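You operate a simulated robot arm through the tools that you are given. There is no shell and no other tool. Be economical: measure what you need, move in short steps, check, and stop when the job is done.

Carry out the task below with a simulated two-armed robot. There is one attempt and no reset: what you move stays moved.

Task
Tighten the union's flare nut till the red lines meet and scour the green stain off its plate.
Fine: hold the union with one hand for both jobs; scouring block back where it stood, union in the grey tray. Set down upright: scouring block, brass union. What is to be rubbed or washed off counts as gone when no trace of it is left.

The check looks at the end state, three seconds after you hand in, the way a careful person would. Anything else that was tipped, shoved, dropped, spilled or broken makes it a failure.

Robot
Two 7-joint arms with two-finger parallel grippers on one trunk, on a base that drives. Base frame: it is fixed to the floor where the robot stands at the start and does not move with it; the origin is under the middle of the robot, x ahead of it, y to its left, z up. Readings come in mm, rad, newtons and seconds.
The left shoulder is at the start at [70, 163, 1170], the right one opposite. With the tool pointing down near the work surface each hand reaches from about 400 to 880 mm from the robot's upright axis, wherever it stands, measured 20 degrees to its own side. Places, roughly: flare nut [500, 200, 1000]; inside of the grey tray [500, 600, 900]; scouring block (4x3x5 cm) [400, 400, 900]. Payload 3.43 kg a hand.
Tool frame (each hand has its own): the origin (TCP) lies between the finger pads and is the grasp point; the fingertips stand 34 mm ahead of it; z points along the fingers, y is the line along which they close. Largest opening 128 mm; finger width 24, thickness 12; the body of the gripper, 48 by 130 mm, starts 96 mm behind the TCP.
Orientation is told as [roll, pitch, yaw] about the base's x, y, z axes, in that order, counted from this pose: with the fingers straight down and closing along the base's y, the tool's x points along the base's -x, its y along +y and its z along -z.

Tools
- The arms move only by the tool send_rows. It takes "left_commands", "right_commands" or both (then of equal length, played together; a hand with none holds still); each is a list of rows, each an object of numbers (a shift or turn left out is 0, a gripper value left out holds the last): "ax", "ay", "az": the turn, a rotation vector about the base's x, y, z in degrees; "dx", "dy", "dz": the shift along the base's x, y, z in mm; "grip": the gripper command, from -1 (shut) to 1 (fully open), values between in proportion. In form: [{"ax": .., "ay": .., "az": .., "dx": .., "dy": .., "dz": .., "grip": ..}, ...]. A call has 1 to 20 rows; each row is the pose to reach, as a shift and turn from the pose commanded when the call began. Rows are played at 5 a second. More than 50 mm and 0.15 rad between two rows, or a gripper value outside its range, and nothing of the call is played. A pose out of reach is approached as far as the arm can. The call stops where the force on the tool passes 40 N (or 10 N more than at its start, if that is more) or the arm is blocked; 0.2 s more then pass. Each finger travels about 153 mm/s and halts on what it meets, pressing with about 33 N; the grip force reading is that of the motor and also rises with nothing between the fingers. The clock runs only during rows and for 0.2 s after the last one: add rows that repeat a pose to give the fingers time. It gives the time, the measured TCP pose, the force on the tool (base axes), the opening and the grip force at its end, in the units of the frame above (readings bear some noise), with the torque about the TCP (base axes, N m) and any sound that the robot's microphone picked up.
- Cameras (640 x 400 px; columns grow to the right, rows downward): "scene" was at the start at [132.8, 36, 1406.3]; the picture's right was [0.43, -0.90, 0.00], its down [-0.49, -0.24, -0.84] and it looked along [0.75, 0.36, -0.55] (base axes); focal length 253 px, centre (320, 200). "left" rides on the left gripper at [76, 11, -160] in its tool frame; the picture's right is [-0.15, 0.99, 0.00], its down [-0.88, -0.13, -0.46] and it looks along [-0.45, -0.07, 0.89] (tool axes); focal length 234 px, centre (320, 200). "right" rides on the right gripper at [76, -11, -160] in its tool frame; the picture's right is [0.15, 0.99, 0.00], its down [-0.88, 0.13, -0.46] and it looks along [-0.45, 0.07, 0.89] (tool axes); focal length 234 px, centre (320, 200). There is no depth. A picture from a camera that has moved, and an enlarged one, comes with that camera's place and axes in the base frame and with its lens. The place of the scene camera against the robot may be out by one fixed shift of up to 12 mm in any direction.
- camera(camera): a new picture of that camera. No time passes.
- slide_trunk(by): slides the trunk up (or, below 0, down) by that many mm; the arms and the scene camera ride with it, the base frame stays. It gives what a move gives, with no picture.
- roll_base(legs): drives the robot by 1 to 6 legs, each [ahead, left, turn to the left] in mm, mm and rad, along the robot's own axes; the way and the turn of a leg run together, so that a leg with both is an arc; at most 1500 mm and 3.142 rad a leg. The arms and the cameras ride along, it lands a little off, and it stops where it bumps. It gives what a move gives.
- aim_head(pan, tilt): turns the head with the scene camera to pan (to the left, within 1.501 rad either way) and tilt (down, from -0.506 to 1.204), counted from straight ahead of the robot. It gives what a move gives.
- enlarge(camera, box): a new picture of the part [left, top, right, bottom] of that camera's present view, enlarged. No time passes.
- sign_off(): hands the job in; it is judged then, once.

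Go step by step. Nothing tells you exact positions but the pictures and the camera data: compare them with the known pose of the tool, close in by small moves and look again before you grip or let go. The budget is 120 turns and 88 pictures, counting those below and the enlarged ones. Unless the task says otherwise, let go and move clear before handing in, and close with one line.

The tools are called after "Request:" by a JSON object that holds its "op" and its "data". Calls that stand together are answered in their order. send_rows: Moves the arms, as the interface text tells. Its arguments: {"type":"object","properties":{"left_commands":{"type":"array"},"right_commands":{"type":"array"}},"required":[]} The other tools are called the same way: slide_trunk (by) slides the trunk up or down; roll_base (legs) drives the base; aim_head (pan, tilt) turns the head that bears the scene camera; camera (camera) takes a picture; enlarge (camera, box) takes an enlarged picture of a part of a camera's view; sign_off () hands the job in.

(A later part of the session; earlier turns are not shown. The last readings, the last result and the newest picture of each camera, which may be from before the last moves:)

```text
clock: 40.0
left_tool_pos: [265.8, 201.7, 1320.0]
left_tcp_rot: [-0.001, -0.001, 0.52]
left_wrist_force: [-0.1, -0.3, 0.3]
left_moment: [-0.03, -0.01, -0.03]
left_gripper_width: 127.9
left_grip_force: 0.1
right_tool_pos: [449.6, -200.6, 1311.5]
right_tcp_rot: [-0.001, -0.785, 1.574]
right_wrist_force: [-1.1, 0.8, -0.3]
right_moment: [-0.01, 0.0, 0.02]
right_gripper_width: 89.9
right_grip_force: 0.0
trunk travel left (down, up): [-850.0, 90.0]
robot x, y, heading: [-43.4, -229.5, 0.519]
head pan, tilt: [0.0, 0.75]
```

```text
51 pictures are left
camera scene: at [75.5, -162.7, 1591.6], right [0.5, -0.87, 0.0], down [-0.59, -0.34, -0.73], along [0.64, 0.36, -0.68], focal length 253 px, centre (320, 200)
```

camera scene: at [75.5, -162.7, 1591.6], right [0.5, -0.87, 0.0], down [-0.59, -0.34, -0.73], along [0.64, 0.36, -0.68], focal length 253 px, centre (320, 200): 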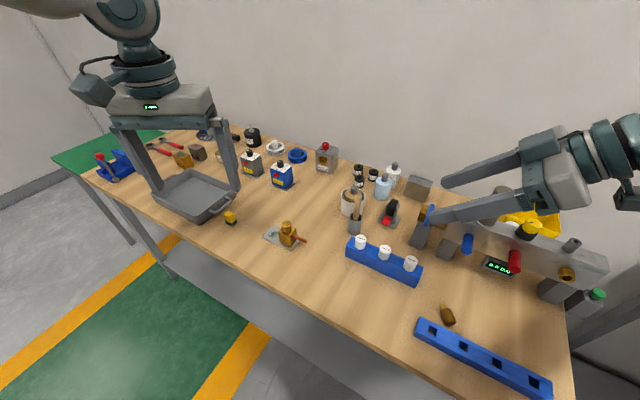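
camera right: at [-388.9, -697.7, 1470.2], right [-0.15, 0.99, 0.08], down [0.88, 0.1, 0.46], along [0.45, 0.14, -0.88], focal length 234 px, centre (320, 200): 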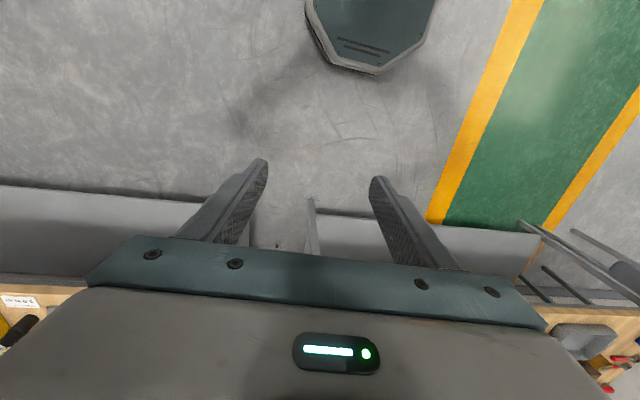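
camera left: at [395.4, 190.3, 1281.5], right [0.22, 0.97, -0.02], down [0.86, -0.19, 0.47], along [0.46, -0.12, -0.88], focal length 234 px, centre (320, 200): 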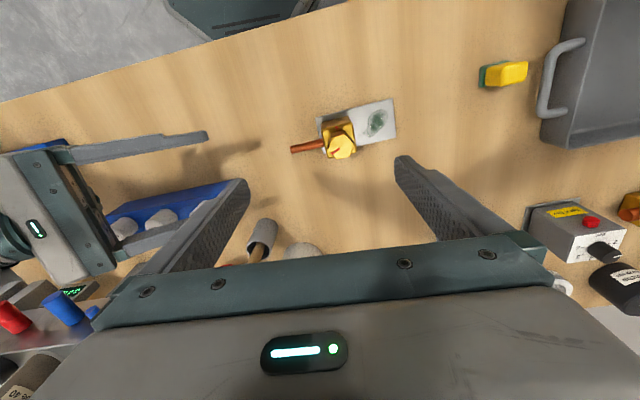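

The right hand is at 45° with the elbow high. I'll move it toward the pre-grasp point in one controlled stretch and check for contact.

Request:
{"op": "send_rows", "data": {"right_commands": [{"dx": 4, "dy": 33, "dz": -24}, {"dx": 7, "dy": 65, "dz": -48}, {"dx": 11, "dy": 98, "dz": -72}, {"dx": 14, "dy": 130, "dz": -96}, {"dx": 18, "dy": 163, "dz": -120}, {"dx": 21, "dy": 195, "dz": -144}, {"dx": 25, "dy": 228, "dz": -168}, {"dx": 28, "dy": 260, "dz": -191}, {"dx": 28, "dy": 260, "dz": -191}]}}

Request:
{"op": "camera", "data": {"camera": "scene"}}

```text
clock: 42.0
left_tool_pos: [265.9, 201.4, 1319.9]
left_tcp_rot: [-0.001, -0.001, 0.519]
left_wrist_force: [-0.3, -0.4, 0.4]
left_moment: [0.01, -0.01, 0.0]
left_gripper_width: 127.8
left_grip_force: 0.1
right_tool_pos: [476.2, 59.9, 1118.9]
right_tcp_rot: [-0.002, -0.787, 1.574]
right_wrist_force: [0.5, -0.7, 0.0]
right_moment: [0.03, 0.01, 0.02]
right_gripper_width: 89.8
right_grip_force: 0.0
trunk travel left (down, up): [-850.0, 90.0]
robot x, y, heading: [-41.3, -228.7, 0.516]
head pan, tilt: [0.0, 0.75]
```

```text
50 pictures are left
camera scene: at [75.0, -164.2, 1591.7], right [0.5, -0.87, 0.0], down [-0.59, -0.34, -0.73], along [0.64, 0.36, -0.68], focal length 253 px, centre (320, 200)
```

scene: 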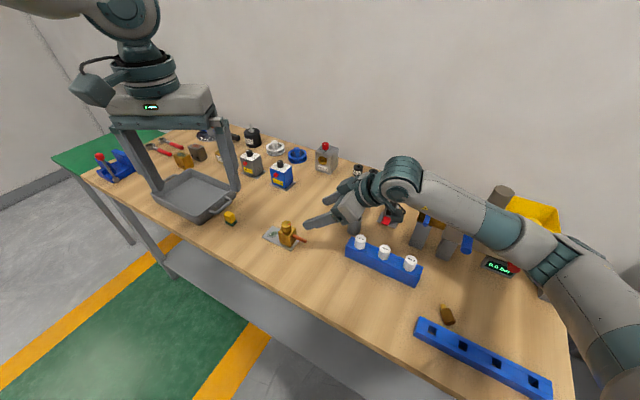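

The elbow looks to be near z≈1200, over the manifold area. I'll raise the trunk a further 85 mm for margin, then lower the hand to pre-grasp.

Request:
{"op": "slide_trunk", "data": {"by": 85}}

Request:
{"op": "send_rows", "data": {"right_commands": [{"dy": 5, "dz": -40}, {"dy": 10, "dz": -80}, {"dy": 20, "dz": -115}, {"dy": 35, "dz": -145}, {"dy": 45, "dz": -180}, {"dy": 45, "dz": -180}]}}

Request:
{"op": "camera", "data": {"camera": "scene"}}

```text
clock: 43.2
left_tool_pos: [266.3, 202.5, 1404.1]
left_tcp_rot: [0.0, -0.004, 0.52]
left_wrist_force: [-0.2, 0.0, 0.4]
left_moment: [0.0, -0.02, -0.02]
left_gripper_width: 128.0
left_grip_force: 0.1
right_tool_pos: [475.0, 60.2, 1205.0]
right_tcp_rot: [-0.002, -0.784, 1.574]
right_wrist_force: [0.5, 0.5, 0.0]
right_moment: [0.01, -0.02, -0.01]
right_gripper_width: 89.4
right_grip_force: 0.1
trunk travel left (down, up): [-935.0, 5.0]
robot x, y, heading: [-41.7, -225.1, 0.519]
head pan, tilt: [0.0, 0.75]
```

```text
clock: 44.6
left_tool_pos: [266.0, 202.5, 1404.8]
left_tcp_rot: [0.0, -0.001, 0.521]
left_wrist_force: [0.0, -0.3, 0.4]
left_moment: [0.03, -0.02, -0.04]
left_gripper_width: 127.8
left_grip_force: 0.1
right_tool_pos: [475.7, 104.7, 1022.9]
right_tcp_rot: [-0.002, -0.786, 1.572]
right_wrist_force: [0.1, -0.2, 0.8]
right_moment: [-0.01, -0.03, 0.05]
right_gripper_width: 89.2
right_grip_force: 0.1
trunk travel left (down, up): [-935.0, 5.0]
robot x, y, heading: [-40.8, -228.7, 0.522]
head pan, tilt: [0.0, 0.75]
```

```text
49 pictures are left
camera scene: at [75.2, -163.7, 1676.7], right [0.5, -0.87, 0.0], down [-0.59, -0.34, -0.73], along [0.64, 0.36, -0.68], focal length 253 px, centre (320, 200)
```

scene: 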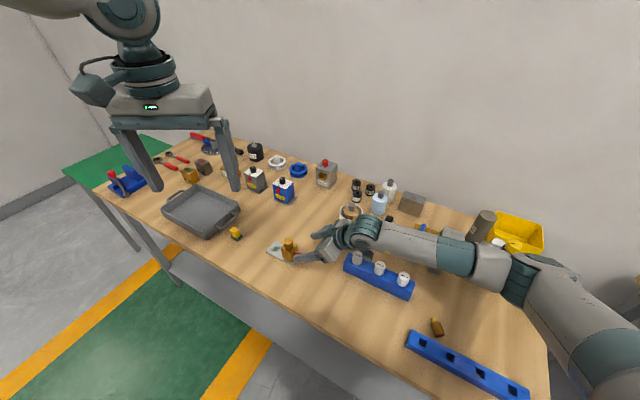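

No contact so far. Let me check clearance around the hand closely before the final approach.

Request:
{"op": "enlarge", "data": {"camera": "scene", "box": [250, 190, 410, 290]}}

Request:
{"op": "enlarge", "data": {"camera": "scene", "box": [380, 190, 580, 400]}}

```text
4.00 times, centred on (330, 240) of scene
camera zoom: at [75.2, -163.7, 1676.7], right [0.5, -0.87, 0.0], down [-0.59, -0.34, -0.73], along [0.64, 0.36, -0.68], focal length 1013 px, centre (280, 40)
```

zoom: 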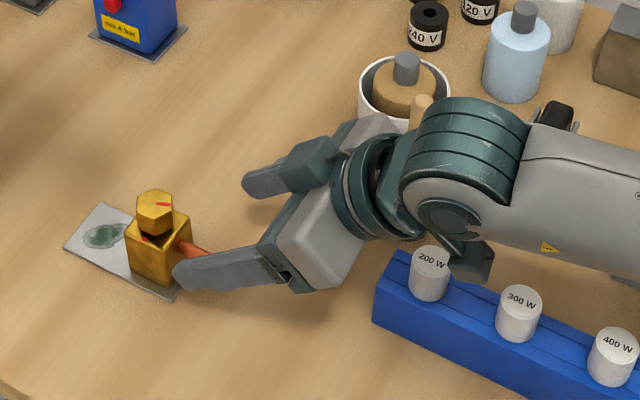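

```text
1.90 times, centred on (480, 295) of scene
camera zoom: at [75.2, -163.7, 1676.7], right [0.5, -0.87, 0.0], down [-0.59, -0.34, -0.73], along [0.64, 0.36, -0.68], focal length 482 px, centre (15, 19)
```

zoom: 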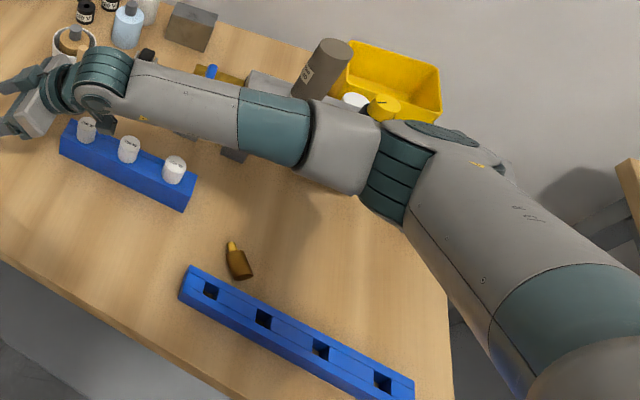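

The geometry is clear: elbow about z 1250, camera block away from the jars. Final approach to (477,180,941), without closing yet.

Request:
{"op": "send_rows", "data": {"right_commands": [{"dx": 1, "dy": 18, "dz": -24}, {"dx": 1, "dy": 42, "dz": -49}, {"dx": 1, "dy": 64, "dz": -71}, {"dx": 1, "dy": 75, "dz": -82}, {"dx": 1, "dy": 75, "dz": -82}]}}

Request:
{"op": "enlarge", "data": {"camera": "scene", "box": [230, 190, 390, 290]}}

Request:
{"op": "enlarge", "data": {"camera": "right", "box": [220, 80, 420, 240]}}

```text
clock: 45.8
left_tool_pos: [265.6, 201.9, 1404.6]
left_tcp_rot: [0.0, -0.002, 0.52]
left_wrist_force: [-0.4, -0.8, 0.9]
left_moment: [-0.03, 0.0, 0.01]
left_gripper_width: 128.2
left_grip_force: 0.0
right_tool_pos: [476.5, 182.0, 943.0]
right_tcp_rot: [-0.001, -0.786, 1.575]
right_wrist_force: [0.5, -0.6, 0.5]
right_moment: [-0.03, -0.04, 0.0]
right_gripper_width: 89.8
right_grip_force: 0.1
trunk travel left (down, up): [-935.0, 5.0]
robot x, y, heading: [-39.3, -228.0, 0.523]
head pan, tilt: [0.0, 0.75]
```

```text
4.00 times, centred on (310, 240) of scene
camera zoom: at [75.4, -163.5, 1676.6], right [0.5, -0.87, 0.0], down [-0.59, -0.34, -0.73], along [0.64, 0.36, -0.68], focal length 1013 px, centre (360, 40)
```

zoom: 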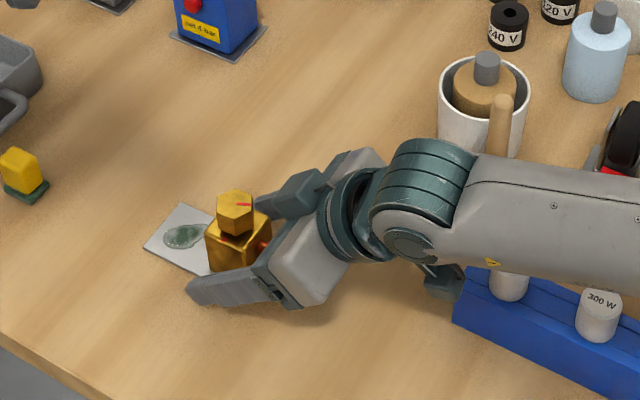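

```text
2.50 times, centred on (320, 160) of right
camera zoom: at [488.0, 14.9, 1003.3], right [-0.99, -0.11, -0.1], down [-0.13, 0.3, 0.94], along [-0.07, 0.95, -0.31], focal length 585 px, centre (320, 300)
```

zoom: 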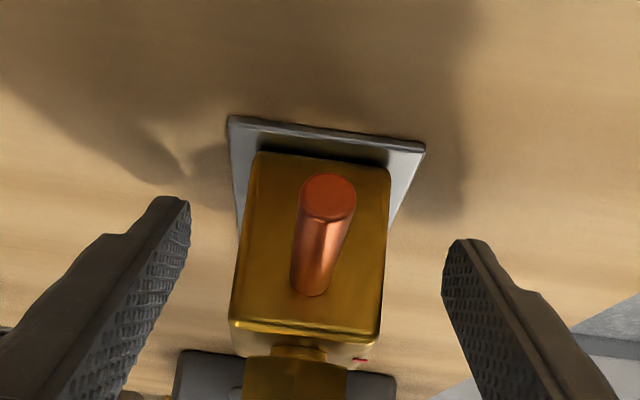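

The body is centred between the right fingers with the pipe running between them. Closing gently.

Request:
{"op": "send_rows", "data": {"right_commands": [{"grip": 0.0}, {"grip": -0.25}, {"grip": -0.6}, {"grip": -1}, {"grip": -1}, {"grip": -1}]}}

Request:
{"op": "send_rows", "data": {"left_commands": [{"dx": 30, "dz": -15, "az": -8}, {"dx": 60, "dz": -30, "az": -16}, {"dx": 90, "dz": -50, "az": -24}, {"dx": 120, "dz": -80, "az": -30}, {"dx": 150, "dz": -115, "az": -30}, {"dx": 180, "dz": -150, "az": -30}, {"dx": 205, "dz": -190, "az": -30}, {"dx": 212, "dz": -230, "az": -30}, {"dx": 212, "dz": -265, "az": -30}, {"dx": 212, "dz": -265, "az": -30}]}}

Request:
{"op": "enlarge", "data": {"camera": "left", "box": [240, 90, 400, 190]}}

Request:
{"op": "camera", "data": {"camera": "scene"}}

```text
clock: 47.2
left_tool_pos: [266.6, 202.3, 1404.5]
left_tcp_rot: [-0.001, 0.0, 0.521]
left_wrist_force: [0.8, -0.5, 0.0]
left_moment: [0.01, -0.02, 0.01]
left_gripper_width: 128.0
left_grip_force: 0.1
right_tool_pos: [475.2, 180.7, 943.5]
right_tcp_rot: [-0.002, -0.784, 1.572]
right_wrist_force: [0.4, -0.3, 1.2]
right_moment: [-0.07, -0.02, 0.0]
right_gripper_width: 43.8
right_grip_force: 33.2
trunk travel left (down, up): [-935.0, 5.0]
robot x, y, heading: [-41.0, -223.3, 0.517]
head pan, tilt: [0.0, 0.75]
```

```text
clock: 49.4
left_tool_pos: [376.4, 250.7, 1203.4]
left_tcp_rot: [0.0, -0.003, -0.003]
left_wrist_force: [-0.1, 1.1, 0.2]
left_moment: [-0.02, 0.0, -0.02]
left_gripper_width: 127.9
left_grip_force: 0.2
left hand out of reach, approached as far as the arm can: row 5, 6, 7, 8, 9, 10
right_tool_pos: [476.1, 180.3, 942.5]
right_tcp_rot: [-0.003, -0.783, 1.572]
right_wrist_force: [-1.6, 0.2, 0.8]
right_moment: [-0.13, 0.11, -0.03]
right_gripper_width: 43.8
right_grip_force: 32.5
trunk travel left (down, up): [-935.0, 5.0]
robot x, y, heading: [-42.4, -225.8, 0.521]
head pan, tilt: [0.0, 0.75]
```

```text
4.00 times, centred on (320, 140) of left
camera zoom: at [299.8, 262.2, 1361.6], right [0.15, 0.99, 0.0], down [0.88, -0.13, 0.46], along [0.45, -0.07, -0.89], focal length 937 px, centre (320, 440)
```

zoom: 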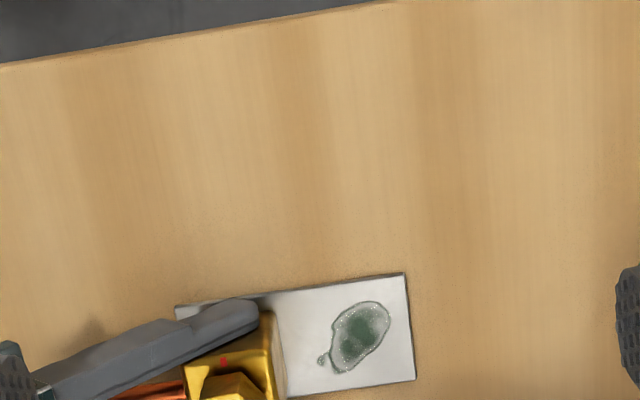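

```text
43 pictures are left
camera scene: at [75.3, -163.2, 1676.6], right [0.5, -0.87, 0.0], down [-0.59, -0.34, -0.73], along [0.64, 0.36, -0.68], focal length 253 px, centre (320, 200)
```

scene: 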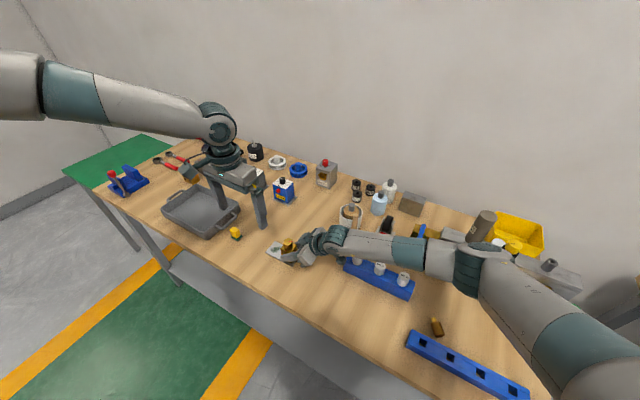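

The right hand holds the body (43.8 mm, 33 N). The left arm stopped short of the point above the nut; I'll test whether the wrist yaw is what limits it.

Request:
{"op": "send_rows", "data": {"left_commands": [{"az": 8}, {"az": 16}, {"az": 24}, {"az": 30}, {"az": 30}, {"az": 30}]}}

```text
clock: 50.8
left_tool_pos: [375.9, 249.5, 1204.1]
left_tcp_rot: [-0.001, -0.001, 0.52]
left_wrist_force: [-0.8, -0.2, -0.7]
left_moment: [-0.02, -0.03, 0.01]
left_gripper_width: 127.9
left_grip_force: 0.1
right_tool_pos: [476.5, 180.1, 943.4]
right_tcp_rot: [-0.001, -0.785, 1.572]
right_wrist_force: [-1.0, -1.1, -0.2]
right_moment: [-0.06, 0.06, 0.01]
right_gripper_width: 43.9
right_grip_force: 33.2
trunk travel left (down, up): [-935.0, 5.0]
robot x, y, heading: [-46.7, -228.0, 0.517]
head pan, tilt: [0.0, 0.75]
```

Yaw is free, so now I'll try the shift toward the nut on its own.

Request:
{"op": "send_rows", "data": {"left_commands": [{"dx": 20, "dy": -10}, {"dx": 40, "dy": -20}, {"dx": 60, "dy": -30}, {"dx": 80, "dy": -40}, {"dx": 100, "dy": -52}, {"dx": 100, "dy": -52}]}}

```text
clock: 52.2
left_tool_pos: [386.1, 240.7, 1234.8]
left_tcp_rot: [-0.002, -0.002, 0.52]
left_wrist_force: [-0.2, 0.1, 1.0]
left_moment: [0.0, -0.01, -0.01]
left_gripper_width: 128.2
left_grip_force: 0.1
left hand out of reach, approached as far as the arm can: row 1, 2, 3, 4, 5, 6
right_tool_pos: [476.7, 179.8, 942.8]
right_tcp_rot: [-0.001, -0.783, 1.574]
right_wrist_force: [0.6, -0.3, -0.3]
right_moment: [-0.05, 0.11, 0.02]
right_gripper_width: 43.8
right_grip_force: 32.7
trunk travel left (down, up): [-935.0, 5.0]
robot x, y, heading: [-42.9, -223.7, 0.516]
head pan, tilt: [0.0, 0.75]
```

The left arm seems stuck by its posture rather than true reach; I'll look at its configuration.

Request:
{"op": "aim_head", "data": {"pan": 0.75, "tilt": 0.45}}

Request:
{"op": "camera", "data": {"camera": "scene"}}

```text
clock: 53.3
left_tool_pos: [385.4, 239.7, 1233.8]
left_tcp_rot: [-0.002, -0.002, 0.519]
left_wrist_force: [0.3, 0.3, 0.3]
left_moment: [0.01, -0.01, -0.02]
left_gripper_width: 128.1
left_grip_force: 0.0
right_tool_pos: [476.3, 180.5, 943.0]
right_tcp_rot: [-0.003, -0.783, 1.571]
right_wrist_force: [0.2, 0.5, -0.3]
right_moment: [-0.09, 0.07, -0.01]
right_gripper_width: 43.6
right_grip_force: 33.5
trunk travel left (down, up): [-935.0, 5.0]
robot x, y, heading: [-42.1, -227.6, 0.522]
head pan, tilt: [0.75, 0.45]
```

```text
42 pictures are left
camera scene: at [30.9, -116.5, 1703.0], right [0.95, -0.3, 0.0], down [-0.13, -0.42, -0.9], along [0.27, 0.86, -0.44], focal length 253 px, centre (320, 200)
```

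scene: 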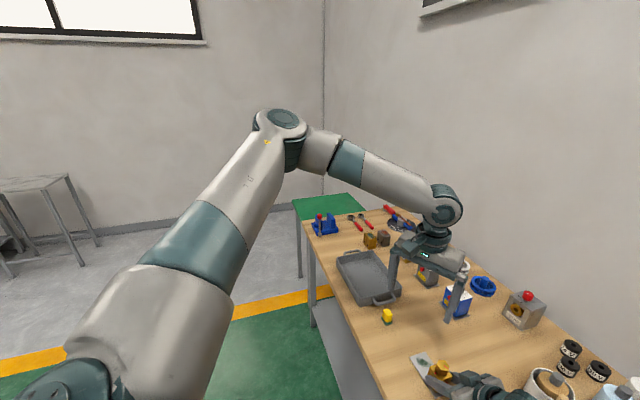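

The left elbow sits high and bent, so it is a posture limit. I'll try lowering the hand further out first, then going inward.

Request:
{"op": "send_rows", "data": {"left_commands": [{"dx": -15, "dy": 20, "dz": -20}, {"dx": -30, "dy": 40, "dz": -40}, {"dx": -45, "dy": 60, "dz": -60}, {"dx": -60, "dy": 80, "dz": -80}, {"dx": -60, "dy": 80, "dz": -110}, {"dx": -60, "dy": 80, "dz": -140}, {"dx": -60, "dy": 80, "dz": -160}, {"dx": -60, "dy": 80, "dz": -160}]}}

Request:
{"op": "send_rows", "data": {"left_commands": [{"dx": 20, "dy": -10}, {"dx": 40, "dy": -20}, {"dx": 60, "dy": -30}, {"dx": 80, "dy": -40}, {"dx": 100, "dy": -60}, {"dx": 120, "dy": -80}, {"dx": 120, "dy": -80}]}}

```text
clock: 55.1
left_tool_pos: [314.0, 323.0, 1090.2]
left_tcp_rot: [0.0, -0.002, 0.521]
left_wrist_force: [-0.2, -0.6, -1.0]
left_moment: [-0.01, -0.01, -0.02]
left_gripper_width: 127.8
left_grip_force: 0.1
left hand out of reach, approached as far as the arm can: row 6, 7, 8
right_tool_pos: [475.9, 180.9, 943.7]
right_tcp_rot: [0.002, -0.785, 1.572]
right_wrist_force: [-0.7, 0.8, 1.0]
right_moment: [-0.1, 0.08, -0.07]
right_gripper_width: 44.1
right_grip_force: 32.7
trunk travel left (down, up): [-935.0, 5.0]
robot x, y, heading: [-42.9, -228.1, 0.518]
head pan, tilt: [0.75, 0.45]
```

```text
clock: 56.7
left_tool_pos: [355.8, 273.0, 1154.4]
left_tcp_rot: [-0.002, -0.003, 0.518]
left_wrist_force: [-0.4, 0.1, -0.8]
left_moment: [-0.01, -0.01, 0.02]
left_gripper_width: 128.2
left_grip_force: 0.0
left hand out of reach, approached as far as the arm can: row 1, 2, 3, 4, 5, 6, 7
right_tool_pos: [477.8, 180.1, 943.5]
right_tcp_rot: [-0.002, -0.783, 1.572]
right_wrist_force: [-0.1, -2.4, 0.9]
right_moment: [0.08, 0.12, 0.04]
right_gripper_width: 43.8
right_grip_force: 33.5
trunk travel left (down, up): [-935.0, 5.0]
robot x, y, heading: [-42.9, -223.5, 0.519]
head pan, tilt: [0.75, 0.45]
```

The left hand's limit is a roughly 530 mm sphere about its shoulder, so this stance is too far to the right. I'll release the union gently, back the right hand out along its approach and restance nearer to the left.

Request:
{"op": "send_rows", "data": {"right_commands": [{"grip": -0.1}, {"grip": 0.4}, {"grip": 0.4}, {"dy": -25, "dz": 25, "grip": 0.4}, {"dy": -50, "dz": 50}, {"dy": -80, "dz": 80}, {"dy": -105, "dz": 110}, {"dy": -120, "dz": 150}, {"dy": -130, "dz": 190}, {"dy": -140, "dz": 230}, {"dy": -150, "dz": 260}, {"dy": -150, "dz": 260}], "left_commands": [{"dz": 0}, {"dz": 0}, {"dz": 0}, {"dz": 20}, {"dz": 40}, {"dz": 60}, {"dz": 80}, {"dz": 100}, {"dz": 110}, {"dz": 110}, {"dz": 110}, {"dz": 110}]}}

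```text
clock: 59.3
left_tool_pos: [356.4, 276.0, 1264.1]
left_tcp_rot: [0.001, -0.002, 0.521]
left_wrist_force: [-0.1, 0.2, -0.3]
left_moment: [-0.01, 0.02, 0.0]
left_gripper_width: 128.3
left_grip_force: 0.0
right_tool_pos: [476.6, 30.8, 1204.0]
right_tcp_rot: [-0.003, -0.785, 1.572]
right_wrist_force: [-0.5, 1.1, 0.6]
right_moment: [0.0, 0.0, 0.0]
right_gripper_width: 89.4
right_grip_force: 0.1
trunk travel left (down, up): [-935.0, 5.0]
robot x, y, heading: [-44.0, -227.1, 0.513]
head pan, tilt: [0.75, 0.45]
```

Now restance to about (20,−35) with heading 0.26, then lower the trunk somewhat.

Request:
{"op": "roll_base", "data": {"legs": [[0, 0, -0.256], [111, 169, 0]]}}

Request:
{"op": "slide_trunk", "data": {"by": -85}}

Request:
{"op": "aim_head", "data": {"pan": 0.1, "tilt": 0.75}}

Request:
{"op": "camera", "data": {"camera": "scene"}}

```text
clock: 61.8
left_tool_pos: [531.3, 347.3, 1265.8]
left_tcp_rot: [0.003, -0.004, 0.261]
left_wrist_force: [0.2, -0.4, -0.3]
left_moment: [0.02, -0.03, 0.0]
left_gripper_width: 128.4
left_grip_force: 0.0
right_tool_pos: [587.9, 80.3, 1204.2]
right_tcp_rot: [-0.001, -0.786, 1.316]
right_wrist_force: [-0.5, -0.2, 0.5]
right_moment: [0.03, 0.0, 0.01]
right_gripper_width: 89.6
right_grip_force: 0.0
trunk travel left (down, up): [-935.0, 5.0]
robot x, y, heading: [18.9, -35.2, 0.258]
head pan, tilt: [0.75, 0.45]
```

```text
clock: 63.0
left_tool_pos: [532.7, 351.5, 1180.3]
left_tcp_rot: [0.001, -0.003, 0.262]
left_wrist_force: [0.0, -0.1, -0.1]
left_moment: [0.01, 0.0, 0.02]
left_gripper_width: 127.9
left_grip_force: 0.0
right_tool_pos: [588.9, 82.5, 1117.3]
right_tcp_rot: [-0.001, -0.784, 1.314]
right_wrist_force: [-0.5, -0.6, 0.8]
right_moment: [0.02, -0.01, -0.04]
right_gripper_width: 89.3
right_grip_force: 0.0
trunk travel left (down, up): [-850.0, 90.0]
robot x, y, heading: [23.0, -31.1, 0.263]
head pan, tilt: [0.75, 0.45]
```

```text
clock: 64.1
left_tool_pos: [532.6, 350.1, 1179.3]
left_tcp_rot: [-0.001, -0.002, 0.263]
left_wrist_force: [-0.8, -0.8, -0.5]
left_moment: [-0.03, 0.03, -0.01]
left_gripper_width: 128.1
left_grip_force: 0.0
right_tool_pos: [588.7, 83.4, 1117.8]
right_tcp_rot: [-0.002, -0.783, 1.317]
right_wrist_force: [-0.5, 0.0, -0.9]
right_moment: [0.0, -0.04, 0.01]
right_gripper_width: 89.4
right_grip_force: 0.0
trunk travel left (down, up): [-850.0, 90.0]
robot x, y, heading: [21.1, -31.0, 0.256]
head pan, tilt: [0.099, 0.75]
```

```text
41 pictures are left
camera scene: at [149.7, 6.5, 1591.7], right [0.35, -0.94, 0.0], down [-0.64, -0.24, -0.73], along [0.68, 0.26, -0.68], focal length 253 px, centre (320, 200)
```

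scene: 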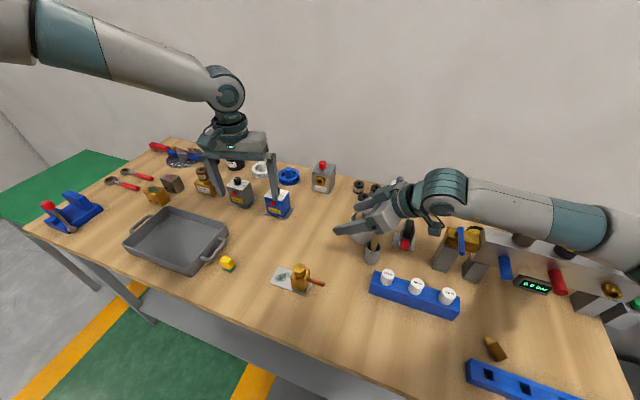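

Clear. Bring the right hand back over the pipe line at yaw 90°, and the left hand above the nut to verify reach.

Request:
{"op": "send_rows", "data": {"right_commands": [{"dx": -28, "dy": -12, "az": 5}, {"dx": -56, "dy": -25, "az": 10}, {"dx": -84, "dy": -38, "az": 14.7}, {"dx": -112, "dy": -43, "az": 14.7}, {"dx": -112, "dy": -43, "az": 14.7}], "left_commands": [{"dx": -14, "dy": -40, "dz": -10}, {"dx": -28, "dy": -80, "dz": -20}, {"dx": -42, "dy": -120, "dz": -40}, {"dx": -56, "dy": -155, "dz": -60}, {"dx": -56, "dy": -155, "dz": -60}]}}

Request:
{"op": "enlarge", "data": {"camera": "left", "box": [240, 95, 400, 195]}}

```text
clock: 65.3
left_tool_pos: [459.4, 237.2, 1137.4]
left_tcp_rot: [-0.001, -0.002, 0.262]
left_wrist_force: [-0.9, -0.3, 0.1]
left_moment: [0.0, 0.03, -0.04]
left_gripper_width: 127.9
left_grip_force: 0.0
left hand out of reach, approached as far as the arm can: row 3, 4, 5
right_tool_pos: [477.4, 40.3, 1117.9]
right_tcp_rot: [-0.001, -0.783, 1.573]
right_wrist_force: [-0.9, 0.5, 0.7]
right_moment: [0.01, 0.02, 0.01]
right_gripper_width: 89.7
right_grip_force: 0.1
trunk travel left (down, up): [-850.0, 90.0]
robot x, y, heading: [22.3, -32.1, 0.265]
head pan, tilt: [0.099, 0.75]
```

```text
4.00 times, centred on (320, 145) of left
camera zoom: at [383.2, 228.1, 1296.5], right [-0.12, 0.99, 0.0], down [0.88, 0.1, 0.46], along [0.45, 0.05, -0.89], focal length 937 px, centre (320, 420)
```

zoom: 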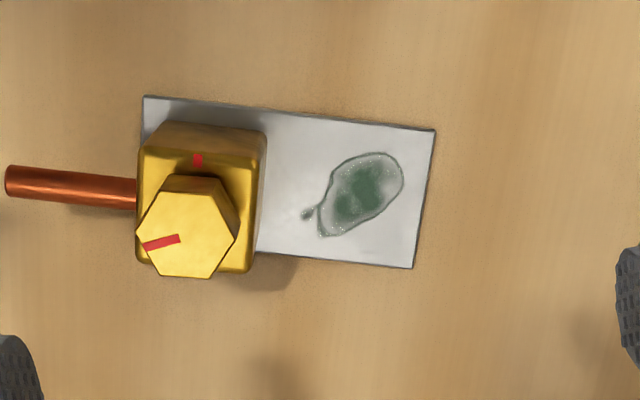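

The left arm's inward limit depends on height and lateral offset: it needs a lower trunk and the union further to its left. From this view the nut's flats have normals at about 1°+60k and its line is at −70°, so I'll grip at yaw +31°. I'll raise both hands, restance to (33,−108, 0.13) and lower the trunk.

Request:
{"op": "send_rows", "data": {"right_commands": [{"dz": 40}, {"dz": 80}, {"dz": 120}, {"dz": 150}, {"dz": 150}], "left_commands": [{"dy": 10, "dz": 40}, {"dy": 20, "dz": 80}, {"dy": 30, "dz": 120}, {"dy": 40, "dz": 150}, {"dy": 40, "dz": 150}]}}

Request:
{"op": "roll_base", "data": {"legs": [[0, -77, 0], [0, 0, -0.13]]}}

Request:
{"op": "slide_trunk", "data": {"by": -140}}

Request:
{"op": "camera", "data": {"camera": "scene"}}

```text
clock: 66.5
left_tool_pos: [458.4, 274.9, 1289.0]
left_tcp_rot: [0.001, -0.003, 0.262]
left_wrist_force: [-0.1, -0.7, -0.9]
left_moment: [-0.01, 0.03, 0.01]
left_gripper_width: 128.0
left_grip_force: 0.1
right_tool_pos: [475.7, 40.1, 1269.4]
right_tcp_rot: [0.0, -0.784, 1.571]
right_wrist_force: [0.4, 0.1, -1.0]
right_moment: [-0.01, 0.0, 0.04]
right_gripper_width: 89.7
right_grip_force: 0.1
trunk travel left (down, up): [-850.0, 90.0]
robot x, y, heading: [23.8, -32.8, 0.258]
head pan, tilt: [0.099, 0.75]
```

```text
clock: 68.1
left_tool_pos: [512.1, 147.3, 1288.3]
left_tcp_rot: [-0.006, -0.003, 0.133]
left_wrist_force: [-0.3, 0.0, -0.6]
left_moment: [-0.07, -0.04, 0.01]
left_gripper_width: 128.0
left_grip_force: 0.0
right_tool_pos: [500.8, -87.5, 1269.4]
right_tcp_rot: [-0.004, -0.78, 1.444]
right_wrist_force: [-0.2, 0.2, 0.2]
right_moment: [-0.04, 0.01, -0.01]
right_gripper_width: 89.5
right_grip_force: 0.2
trunk travel left (down, up): [-850.0, 90.0]
robot x, y, heading: [41.8, -105.2, 0.131]
head pan, tilt: [0.099, 0.75]
```

```text
clock: 69.8
left_tool_pos: [513.6, 142.8, 1148.3]
left_tcp_rot: [0.001, -0.002, 0.133]
left_wrist_force: [0.6, 0.2, 0.2]
left_moment: [-0.02, -0.02, -0.04]
left_gripper_width: 128.1
left_grip_force: 0.1
right_tool_pos: [500.2, -92.9, 1129.8]
right_tcp_rot: [-0.001, -0.784, 1.444]
right_wrist_force: [-0.2, 0.0, 0.5]
right_moment: [-0.01, 0.04, 0.0]
right_gripper_width: 89.6
right_grip_force: 0.1
trunk travel left (down, up): [-710.0, 230.0]
robot x, y, heading: [41.6, -105.0, 0.133]
head pan, tilt: [0.099, 0.75]
```

```text
39 pictures are left
camera scene: at [173.5, -83.5, 1451.7], right [0.23, -0.97, 0.0], down [-0.66, -0.16, -0.73], along [0.71, 0.17, -0.68], focal length 253 px, centre (320, 200)
```

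scene: 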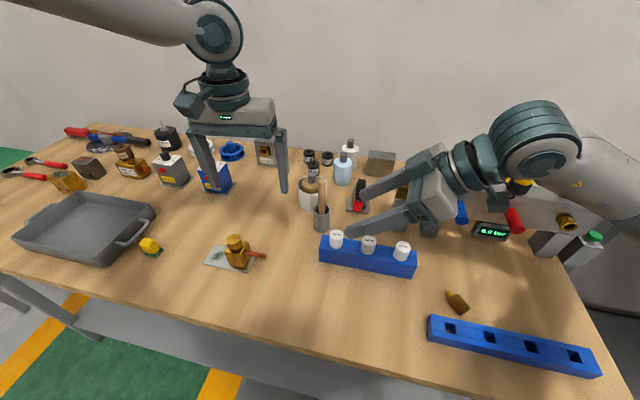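

Now test the left hand's reach over the nut with yaw 31°, at a safe height.

Request:
{"op": "send_rows", "data": {"left_commands": [{"dx": -12, "dy": 15, "dz": -10, "az": 8}, {"dx": -25, "dy": 35, "dz": -25, "az": 16}, {"dx": -38, "dy": 53, "dz": -45, "az": 23.4}, {"dx": -38, "dy": 53, "dz": -90, "az": 23.4, "grip": -0.05}, {"dx": -38, "dy": 53, "dz": -90, "az": 23.4}, {"dx": -38, "dy": 53, "dz": -90, "az": 23.4}]}}

```text
clock: 71.2
left_tool_pos: [476.2, 194.0, 1057.2]
left_tcp_rot: [0.0, -0.002, 0.541]
left_wrist_force: [1.6, 0.1, 0.5]
left_moment: [-0.01, -0.01, -0.01]
left_gripper_width: 60.7
left_grip_force: 0.0
right_tool_pos: [500.5, -92.4, 1128.4]
right_tcp_rot: [-0.002, -0.784, 1.445]
right_wrist_force: [-0.6, -0.2, 0.3]
right_moment: [-0.02, -0.01, 0.01]
right_gripper_width: 89.8
right_grip_force: 0.0
trunk travel left (down, up): [-710.0, 230.0]
robot x, y, heading: [42.2, -102.5, 0.133]
head pan, tilt: [0.099, 0.75]
```

Left hand reaches it. Now the right hand goes to its pre-grasp point again, watching for contact.

Request:
{"op": "send_rows", "data": {"right_commands": [{"dx": -4, "dy": 33, "dz": -10, "az": 2}, {"dx": -8, "dy": 66, "dz": -22, "az": 4}, {"dx": -13, "dy": 99, "dz": -40, "az": 7.2}, {"dx": -17, "dy": 132, "dz": -62, "az": 7.2}, {"dx": -21, "dy": 165, "dz": -85, "az": 7.2}, {"dx": -25, "dy": 197, "dz": -109, "az": 7.2}, {"dx": -25, "dy": 197, "dz": -109, "az": 7.2}]}}

Request:
{"op": "camera", "data": {"camera": "scene"}}

```text
clock: 72.8
left_tool_pos: [476.2, 193.8, 1057.4]
left_tcp_rot: [0.001, -0.001, 0.54]
left_wrist_force: [1.1, 0.4, -0.5]
left_moment: [0.04, 0.03, 0.0]
left_gripper_width: 61.0
left_grip_force: 0.1
right_tool_pos: [476.3, 104.1, 1017.8]
right_tcp_rot: [-0.001, -0.786, 1.568]
right_wrist_force: [-0.1, -0.4, -0.4]
right_moment: [-0.03, 0.01, -0.02]
right_gripper_width: 89.6
right_grip_force: 0.0
trunk travel left (down, up): [-710.0, 230.0]
robot x, y, heading: [41.8, -107.2, 0.135]
head pan, tilt: [0.099, 0.75]
```

```text
38 pictures are left
camera scene: at [173.6, -84.6, 1451.7], right [0.23, -0.97, 0.0], down [-0.66, -0.16, -0.73], along [0.71, 0.17, -0.68], focal length 253 px, centre (320, 200)
```

scene: 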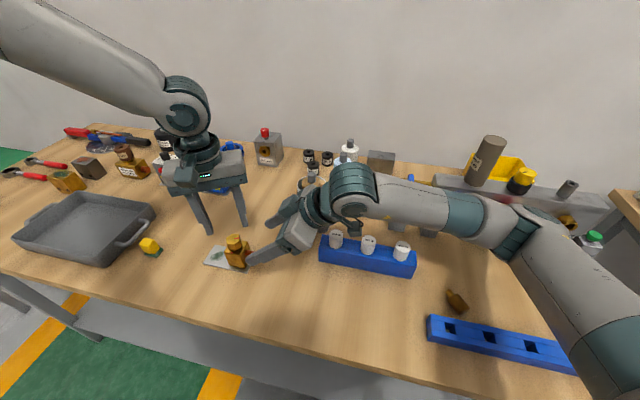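

Clear of everything (elbow about z 1110). Final approach with the right hand and close.

Request:
{"op": "send_rows", "data": {"right_commands": [{"dy": 25, "dz": -25}, {"dy": 50, "dz": -50}, {"dy": 76, "dz": -75}, {"dy": 76, "dz": -75}, {"dy": 76, "dz": -75, "grip": -0.2}, {"dy": 76, "dz": -75, "grip": -0.6}, {"dy": 76, "dz": -75, "grip": -1}, {"dy": 76, "dz": -75, "grip": -1}, {"dy": 76, "dz": -75, "grip": -1}]}}

Request:
{"op": "enlarge", "data": {"camera": "left", "box": [250, 120, 410, 220]}}

Request:
{"op": "enlarge", "data": {"camera": "scene", "box": [160, 200, 320, 300]}}

```text
clock: 74.8
left_tool_pos: [477.5, 196.1, 1056.8]
left_tcp_rot: [0.0, -0.001, 0.542]
left_wrist_force: [0.5, -0.2, 0.5]
left_moment: [0.02, -0.01, -0.02]
left_gripper_width: 61.2
left_grip_force: 0.0
right_tool_pos: [475.9, 181.5, 945.0]
right_tcp_rot: [-0.003, -0.785, 1.569]
right_wrist_force: [0.5, -0.7, 0.0]
right_moment: [0.28, 0.13, -0.01]
right_gripper_width: 44.0
right_grip_force: 33.5
trunk travel left (down, up): [-710.0, 230.0]
robot x, y, heading: [39.6, -107.8, 0.133]
head pan, tilt: [0.099, 0.75]
```

```text
4.00 times, centred on (330, 170) of left
camera zoom: at [405.5, 165.8, 1216.6], right [-0.38, 0.92, 0.0], down [0.82, 0.34, 0.46], along [0.42, 0.18, -0.89], focal length 937 px, centre (280, 320)
```

zoom: 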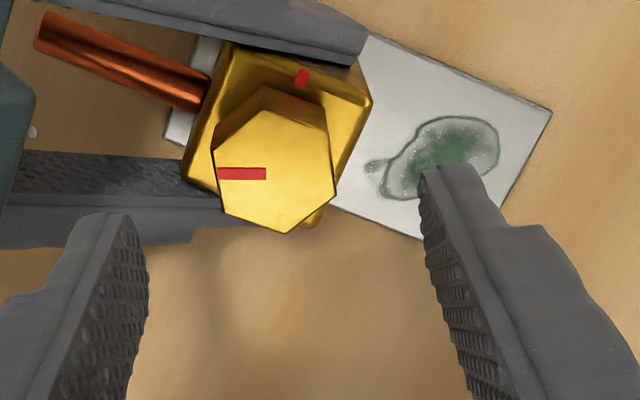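

```text
4.00 times, centred on (240, 250) of scene
camera zoom: at [173.7, -83.9, 1451.6], right [0.23, -0.97, 0.0], down [-0.66, -0.16, -0.73], along [0.71, 0.17, -0.68], focal length 1013 px, centre (640, 0)
```

zoom: 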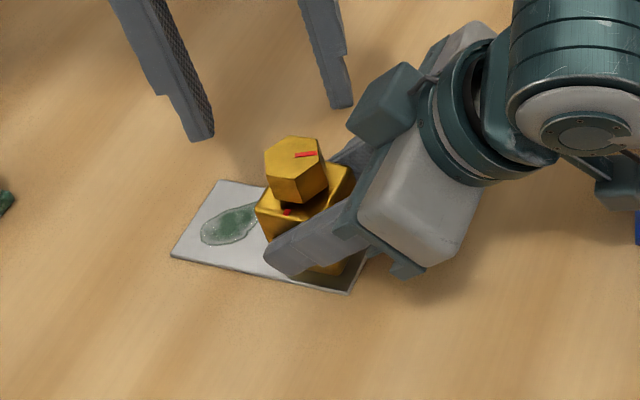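

Body held. The nut axis triangulates to about (474.5,193.3) with its top at z≈987. To keep the left fingers off the right ones I'll use yaw +91° (closing along x), so rotate there first and check.

Request:
{"op": "send_rows", "data": {"left_commands": [{"az": 8}, {"az": 16}, {"az": 24}, {"az": 32}, {"az": 40}, {"az": 48}, {"az": 56}, {"az": 60, "dx": -1.5, "dy": -1}, {"az": 60, "dx": -1.5, "dy": -1}]}}

Request:
{"op": "enlarge", "data": {"camera": "left", "box": [240, 120, 400, 220]}}

```text
clock: 76.8
left_tool_pos: [473.9, 193.4, 1058.5]
left_tcp_rot: [0.001, -0.002, 1.589]
left_wrist_force: [0.0, -0.2, 0.1]
left_moment: [0.0, 0.0, -0.01]
left_gripper_width: 60.8
left_grip_force: 0.1
right_tool_pos: [476.2, 182.0, 943.5]
right_tcp_rot: [-0.003, -0.783, 1.568]
right_wrist_force: [-0.3, 0.1, 0.6]
right_moment: [0.19, 0.15, 0.07]
right_gripper_width: 43.6
right_grip_force: 33.4
trunk travel left (down, up): [-710.0, 230.0]
robot x, y, heading: [43.2, -105.9, 0.123]
head pan, tilt: [0.099, 0.75]
```

```text
4.00 times, centred on (320, 170) of left
camera zoom: at [465.0, 117.8, 1217.5], right [-0.99, 0.13, 0.0], down [0.11, 0.88, 0.46], along [0.06, 0.45, -0.89], focal length 937 px, centre (320, 320)
```

zoom: 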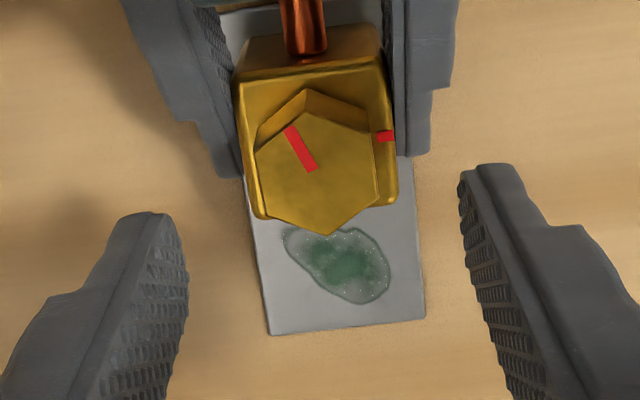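

Fingers straddle the nut symmetrically with the flats facing the pads. Descend to z≈1008 and close on the nut.

Request:
{"op": "send_rows", "data": {"left_commands": [{"dx": 0.7, "dz": -20}, {"dx": 0.7, "dz": -40}, {"dx": 0.7, "dz": -50}, {"dx": 0.7, "dz": -50}, {"dx": 0.7, "dz": -50, "grip": -0.4}, {"dx": 0.7, "dz": -50, "grip": -0.7}, {"dx": 0.7, "dz": -50, "grip": -1}, {"dx": 0.7, "dz": -50, "grip": -1}, {"dx": 0.7, "dz": -50, "grip": -1}]}}

Request:
{"op": "enlarge", "data": {"camera": "scene", "box": [160, 200, 320, 300]}}

```text
clock: 78.8
left_tool_pos: [475.1, 193.4, 1008.3]
left_tcp_rot: [0.001, -0.001, 1.587]
left_wrist_force: [5.5, -0.6, -1.1]
left_moment: [0.0, -0.18, 0.01]
left_gripper_width: 29.4
left_grip_force: 33.3
right_tool_pos: [475.4, 182.1, 944.5]
right_tcp_rot: [-0.002, -0.785, 1.57]
right_wrist_force: [-5.2, -0.1, 2.3]
right_moment: [-0.05, -0.1, 0.08]
right_gripper_width: 43.7
right_grip_force: 32.8
trunk travel left (down, up): [-710.0, 230.0]
robot x, y, heading: [39.0, -105.0, 0.127]
head pan, tilt: [0.099, 0.75]
```

```text
4.00 times, centred on (240, 250) of scene
camera zoom: at [173.8, -83.8, 1451.6], right [0.23, -0.97, 0.0], down [-0.66, -0.16, -0.73], along [0.71, 0.17, -0.68], focal length 1013 px, centre (640, 0)
```

zoom: 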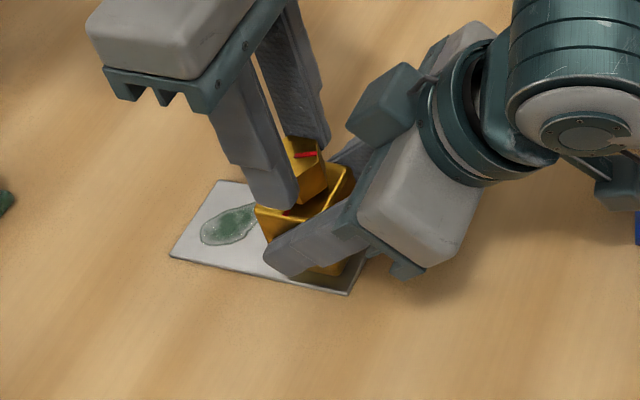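

The nut is gripped (29.4 mm). Now I'll turn it clockwise, first by 96°, and check.

Request:
{"op": "send_rows", "data": {"left_commands": [{"az": -8}, {"az": -16}, {"az": -24}, {"az": -32}, {"az": -40}, {"az": -48}, {"az": -56}, {"az": -64}, {"az": -72}, {"az": -80}, {"az": -88}, {"az": -96}, {"az": -96}]}}

Request:
{"op": "enlarge", "data": {"camera": "left", "box": [240, 120, 400, 220]}}

```text
clock: 81.6
left_tool_pos: [476.0, 194.2, 1008.5]
left_tcp_rot: [-0.002, 0.0, -0.09]
left_wrist_force: [7.3, -11.0, -4.0]
left_moment: [-0.26, -0.18, 0.0]
left_gripper_width: 29.3
left_grip_force: 32.5
right_tool_pos: [475.1, 181.1, 945.1]
right_tcp_rot: [-0.003, -0.786, 1.57]
right_wrist_force: [-7.5, 11.1, 4.3]
right_moment: [-0.39, -0.18, 0.09]
right_gripper_width: 43.8
right_grip_force: 33.0
trunk travel left (down, up): [-710.0, 230.0]
robot x, y, heading: [40.0, -107.1, 0.131]
head pan, tilt: [0.099, 0.75]
```

```text
4.00 times, centred on (320, 170) of left
camera zoom: at [401.0, 211.9, 1167.4], right [0.23, 0.97, 0.0], down [0.86, -0.21, 0.46], along [0.44, -0.11, -0.89], focal length 937 px, centre (320, 320)
```

zoom: 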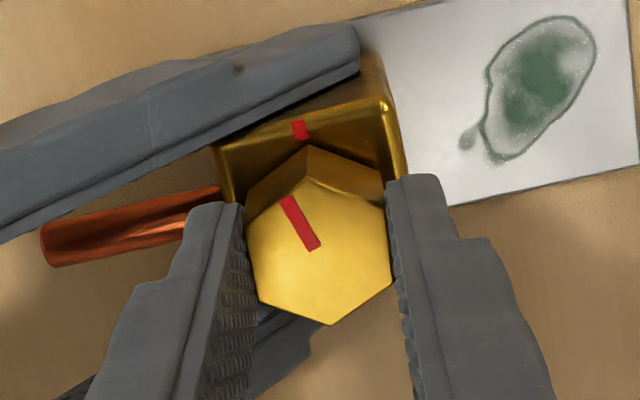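

The line is now at about −165° and the body mark at about −180 to −184°. Another 16° clockwise, then check.

Request:
{"op": "send_rows", "data": {"left_commands": [{"az": -6}, {"az": -12}, {"az": -16}, {"az": -16}, {"az": -16}]}}

Request:
{"op": "enlarge", "data": {"camera": "left", "box": [270, 140, 366, 200]}}

```text
clock: 82.8
left_tool_pos: [476.1, 192.8, 1008.1]
left_tcp_rot: [-0.001, -0.002, -0.368]
left_wrist_force: [7.9, -17.4, -4.3]
left_moment: [-0.47, -0.33, 0.0]
left_gripper_width: 29.3
left_grip_force: 32.4
right_tool_pos: [475.5, 181.5, 945.5]
right_tcp_rot: [-0.003, -0.786, 1.57]
right_wrist_force: [-6.5, 16.3, 4.9]
right_moment: [-0.55, -0.16, 0.08]
right_gripper_width: 43.9
right_grip_force: 33.3
trunk travel left (down, up): [-710.0, 230.0]
robot x, y, heading: [38.8, -104.7, 0.125]
head pan, tilt: [0.099, 0.75]
```

```text
6.67 times, centred on (318, 170) of left
camera zoom: at [408.6, 231.9, 1167.4], right [0.49, 0.87, 0.0], down [0.77, -0.44, 0.46], along [0.4, -0.23, -0.89], focal length 1561 px, centre (333, 400)
```

zoom: 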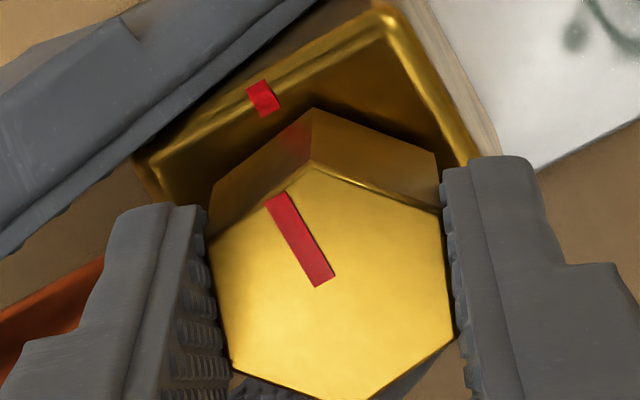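

The line is within 2–3° of the mark; I'll add 2.5° and then release and check from a clear view.

Request:
{"op": "send_rows", "data": {"left_commands": [{"az": -2.5}, {"az": -2.5}, {"az": -2.5, "grip": -0.45}, {"az": -2.5, "grip": -0.38}, {"az": -2.5, "grip": -0.38}, {"az": -2.5, "dz": 30}, {"az": -2.5, "dz": 60}, {"az": -2.5, "dz": 90}, {"az": -2.5, "dz": 90}]}}

Request:
{"op": "enlarge", "data": {"camera": "left", "box": [270, 120, 398, 200]}}

```text
clock: 84.8
left_tool_pos: [475.7, 193.1, 1098.0]
left_tcp_rot: [-0.002, -0.004, -0.408]
left_wrist_force: [0.2, 0.2, -0.3]
left_moment: [-0.03, 0.01, 0.02]
left_gripper_width: 39.5
left_grip_force: 0.1
right_tool_pos: [474.7, 181.3, 944.9]
right_tcp_rot: [0.001, -0.784, 1.568]
right_wrist_force: [-0.1, -2.1, 5.0]
right_moment: [-0.26, 0.26, 0.06]
right_gripper_width: 43.7
right_grip_force: 33.5
trunk travel left (down, up): [-710.0, 230.0]
robot x, y, heading: [43.0, -102.1, 0.131]
head pan, tilt: [0.099, 0.75]
```

```text
5.00 times, centred on (334, 160) of left
camera zoom: at [410.2, 233.6, 1257.7], right [0.53, 0.85, 0.0], down [0.76, -0.47, 0.46], along [0.39, -0.24, -0.89], focal length 1171 px, centre (250, 400)
```

zoom: 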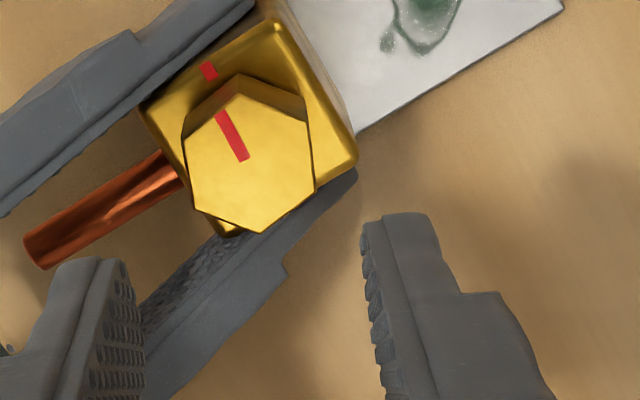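

The line and the body mark look collinear within about 2°. I'll verify from the scene camera.

Request:
{"op": "enlarge", "data": {"camera": "scene", "box": [218, 228, 258, 253]}}

```text
16.00 times, centred on (238, 240) of scene
camera zoom: at [173.7, -84.4, 1451.6], right [0.23, -0.97, 0.0], down [-0.66, -0.16, -0.73], along [0.71, 0.17, -0.68], focal length 4053 px, centre (1632, -448)
```

zoom: 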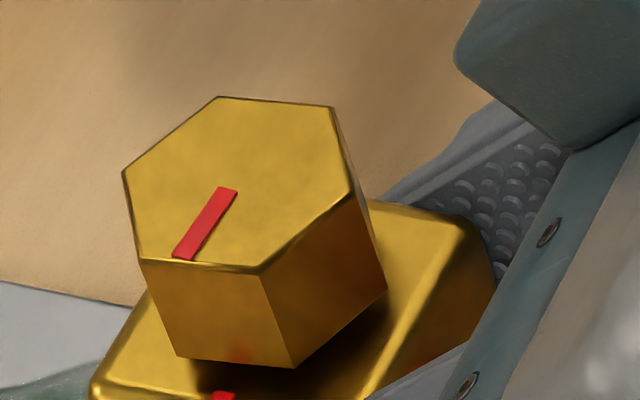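

The scene view is oblique and ambiguous, so I'll put the left camera exactly in the nut's x–z plane (y≈193.5) for an unambiguous check.

Request:
{"op": "send_rows", "data": {"left_commands": [{"az": 8, "dy": -4}, {"az": 16, "dy": -8}, {"az": 23.4, "dy": -10.5}, {"az": 23.4, "dy": -10.5}]}}

Request:
{"op": "enlarge", "data": {"camera": "left", "box": [270, 130, 366, 190]}}

```text
clock: 85.8
left_tool_pos: [474.0, 183.7, 1099.7]
left_tcp_rot: [0.001, -0.002, 0.0]
left_wrist_force: [-0.6, -0.1, -0.3]
left_moment: [0.02, -0.01, -0.01]
left_gripper_width: 39.7
left_grip_force: 0.0
right_tool_pos: [475.7, 182.3, 945.8]
right_tcp_rot: [-0.002, -0.783, 1.568]
right_wrist_force: [-1.2, -0.7, 0.8]
right_moment: [-0.18, 0.22, 0.01]
right_gripper_width: 43.8
right_grip_force: 33.3
trunk travel left (down, up): [-710.0, 230.0]
robot x, y, heading: [38.9, -103.4, 0.132]
head pan, tilt: [0.099, 0.75]
```

```text
6.67 times, centred on (318, 160) of left
camera zoom: at [398.9, 194.2, 1257.4], right [0.15, 0.99, 0.0], down [0.88, -0.13, 0.46], along [0.45, -0.07, -0.89], focal length 1561 px, centre (333, 467)
```

zoom: 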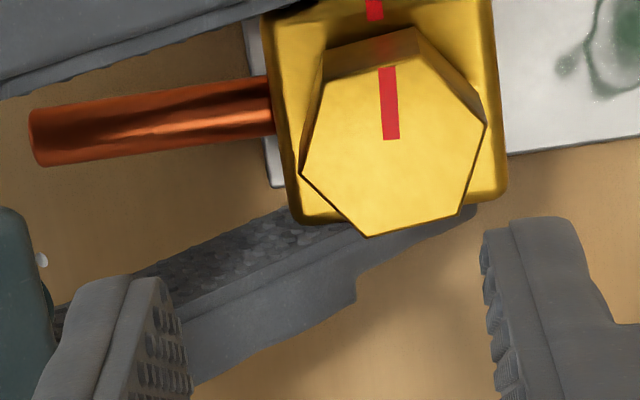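

In-plane view: the line sits at about 175.7° against the mark at 180°, a slight overshoot of about 4°. I'll regrip the same flats and turn back 4.2°.

Request:
{"op": "send_rows", "data": {"left_commands": [{"az": -8, "dy": 4}, {"az": -16, "dy": 8}, {"az": -23.4, "dy": 10.5}, {"az": -23.4, "dy": 10.5, "dz": -30}, {"az": -23.4, "dy": 10.5, "dz": -60}, {"az": -23.4, "dy": 10.5, "dz": -90}, {"az": -23.4, "dy": 10.5, "dz": -90, "grip": -0.7}, {"az": -23.4, "dy": 10.5, "dz": -90, "grip": -1}, {"az": -23.4, "dy": 10.5, "dz": -90, "grip": -1}, {"az": -21.3, "dy": 10.5, "dz": -90}, {"az": -19.2, "dy": 10.5, "dz": -90}, {"az": -19.2, "dy": 10.5, "dz": -90}, {"az": -19.2, "dy": 10.5, "dz": -90, "grip": -0.45}, {"az": -19.2, "dy": 10.5, "dz": -90, "grip": -0.38}, {"az": -19.2, "dy": 10.5, "dz": -90}, {"az": -19.2, "dy": 10.5, "dz": -50}, {"az": -19.2, "dy": 10.5, "dz": -10}, {"az": -11, "dy": 5, "dz": 0}, {"az": -3, "dy": 0, "dz": 0}, {"az": 0, "dy": 0, "dz": 0}]}}

Request:
{"op": "enlarge", "data": {"camera": "left", "box": [270, 120, 366, 180]}}

```text
clock: 90.0
left_tool_pos: [475.3, 182.9, 1098.5]
left_tcp_rot: [-0.001, -0.002, 0.0]
left_wrist_force: [0.0, -0.2, -0.1]
left_moment: [0.03, 0.02, -0.02]
left_gripper_width: 39.6
left_grip_force: 0.1
right_tool_pos: [475.9, 182.5, 944.9]
right_tcp_rot: [0.0, -0.784, 1.569]
right_wrist_force: [0.5, -0.2, 0.3]
right_moment: [-0.01, 0.11, 0.02]
right_gripper_width: 43.9
right_grip_force: 33.3
trunk travel left (down, up): [-710.0, 230.0]
robot x, y, heading: [43.3, -104.0, 0.13]
head pan, tilt: [0.099, 0.75]
```

```text
6.67 times, centred on (318, 150) of left
camera zoom: at [399.4, 194.7, 1257.4], right [0.15, 0.99, 0.0], down [0.88, -0.13, 0.46], along [0.45, -0.07, -0.89], focal length 1561 px, centre (333, 533)
```

zoom: 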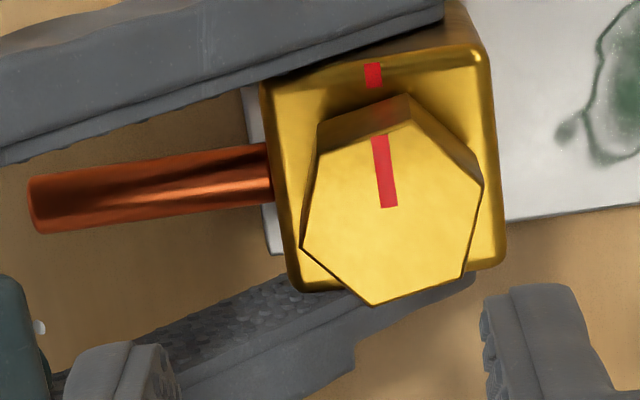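

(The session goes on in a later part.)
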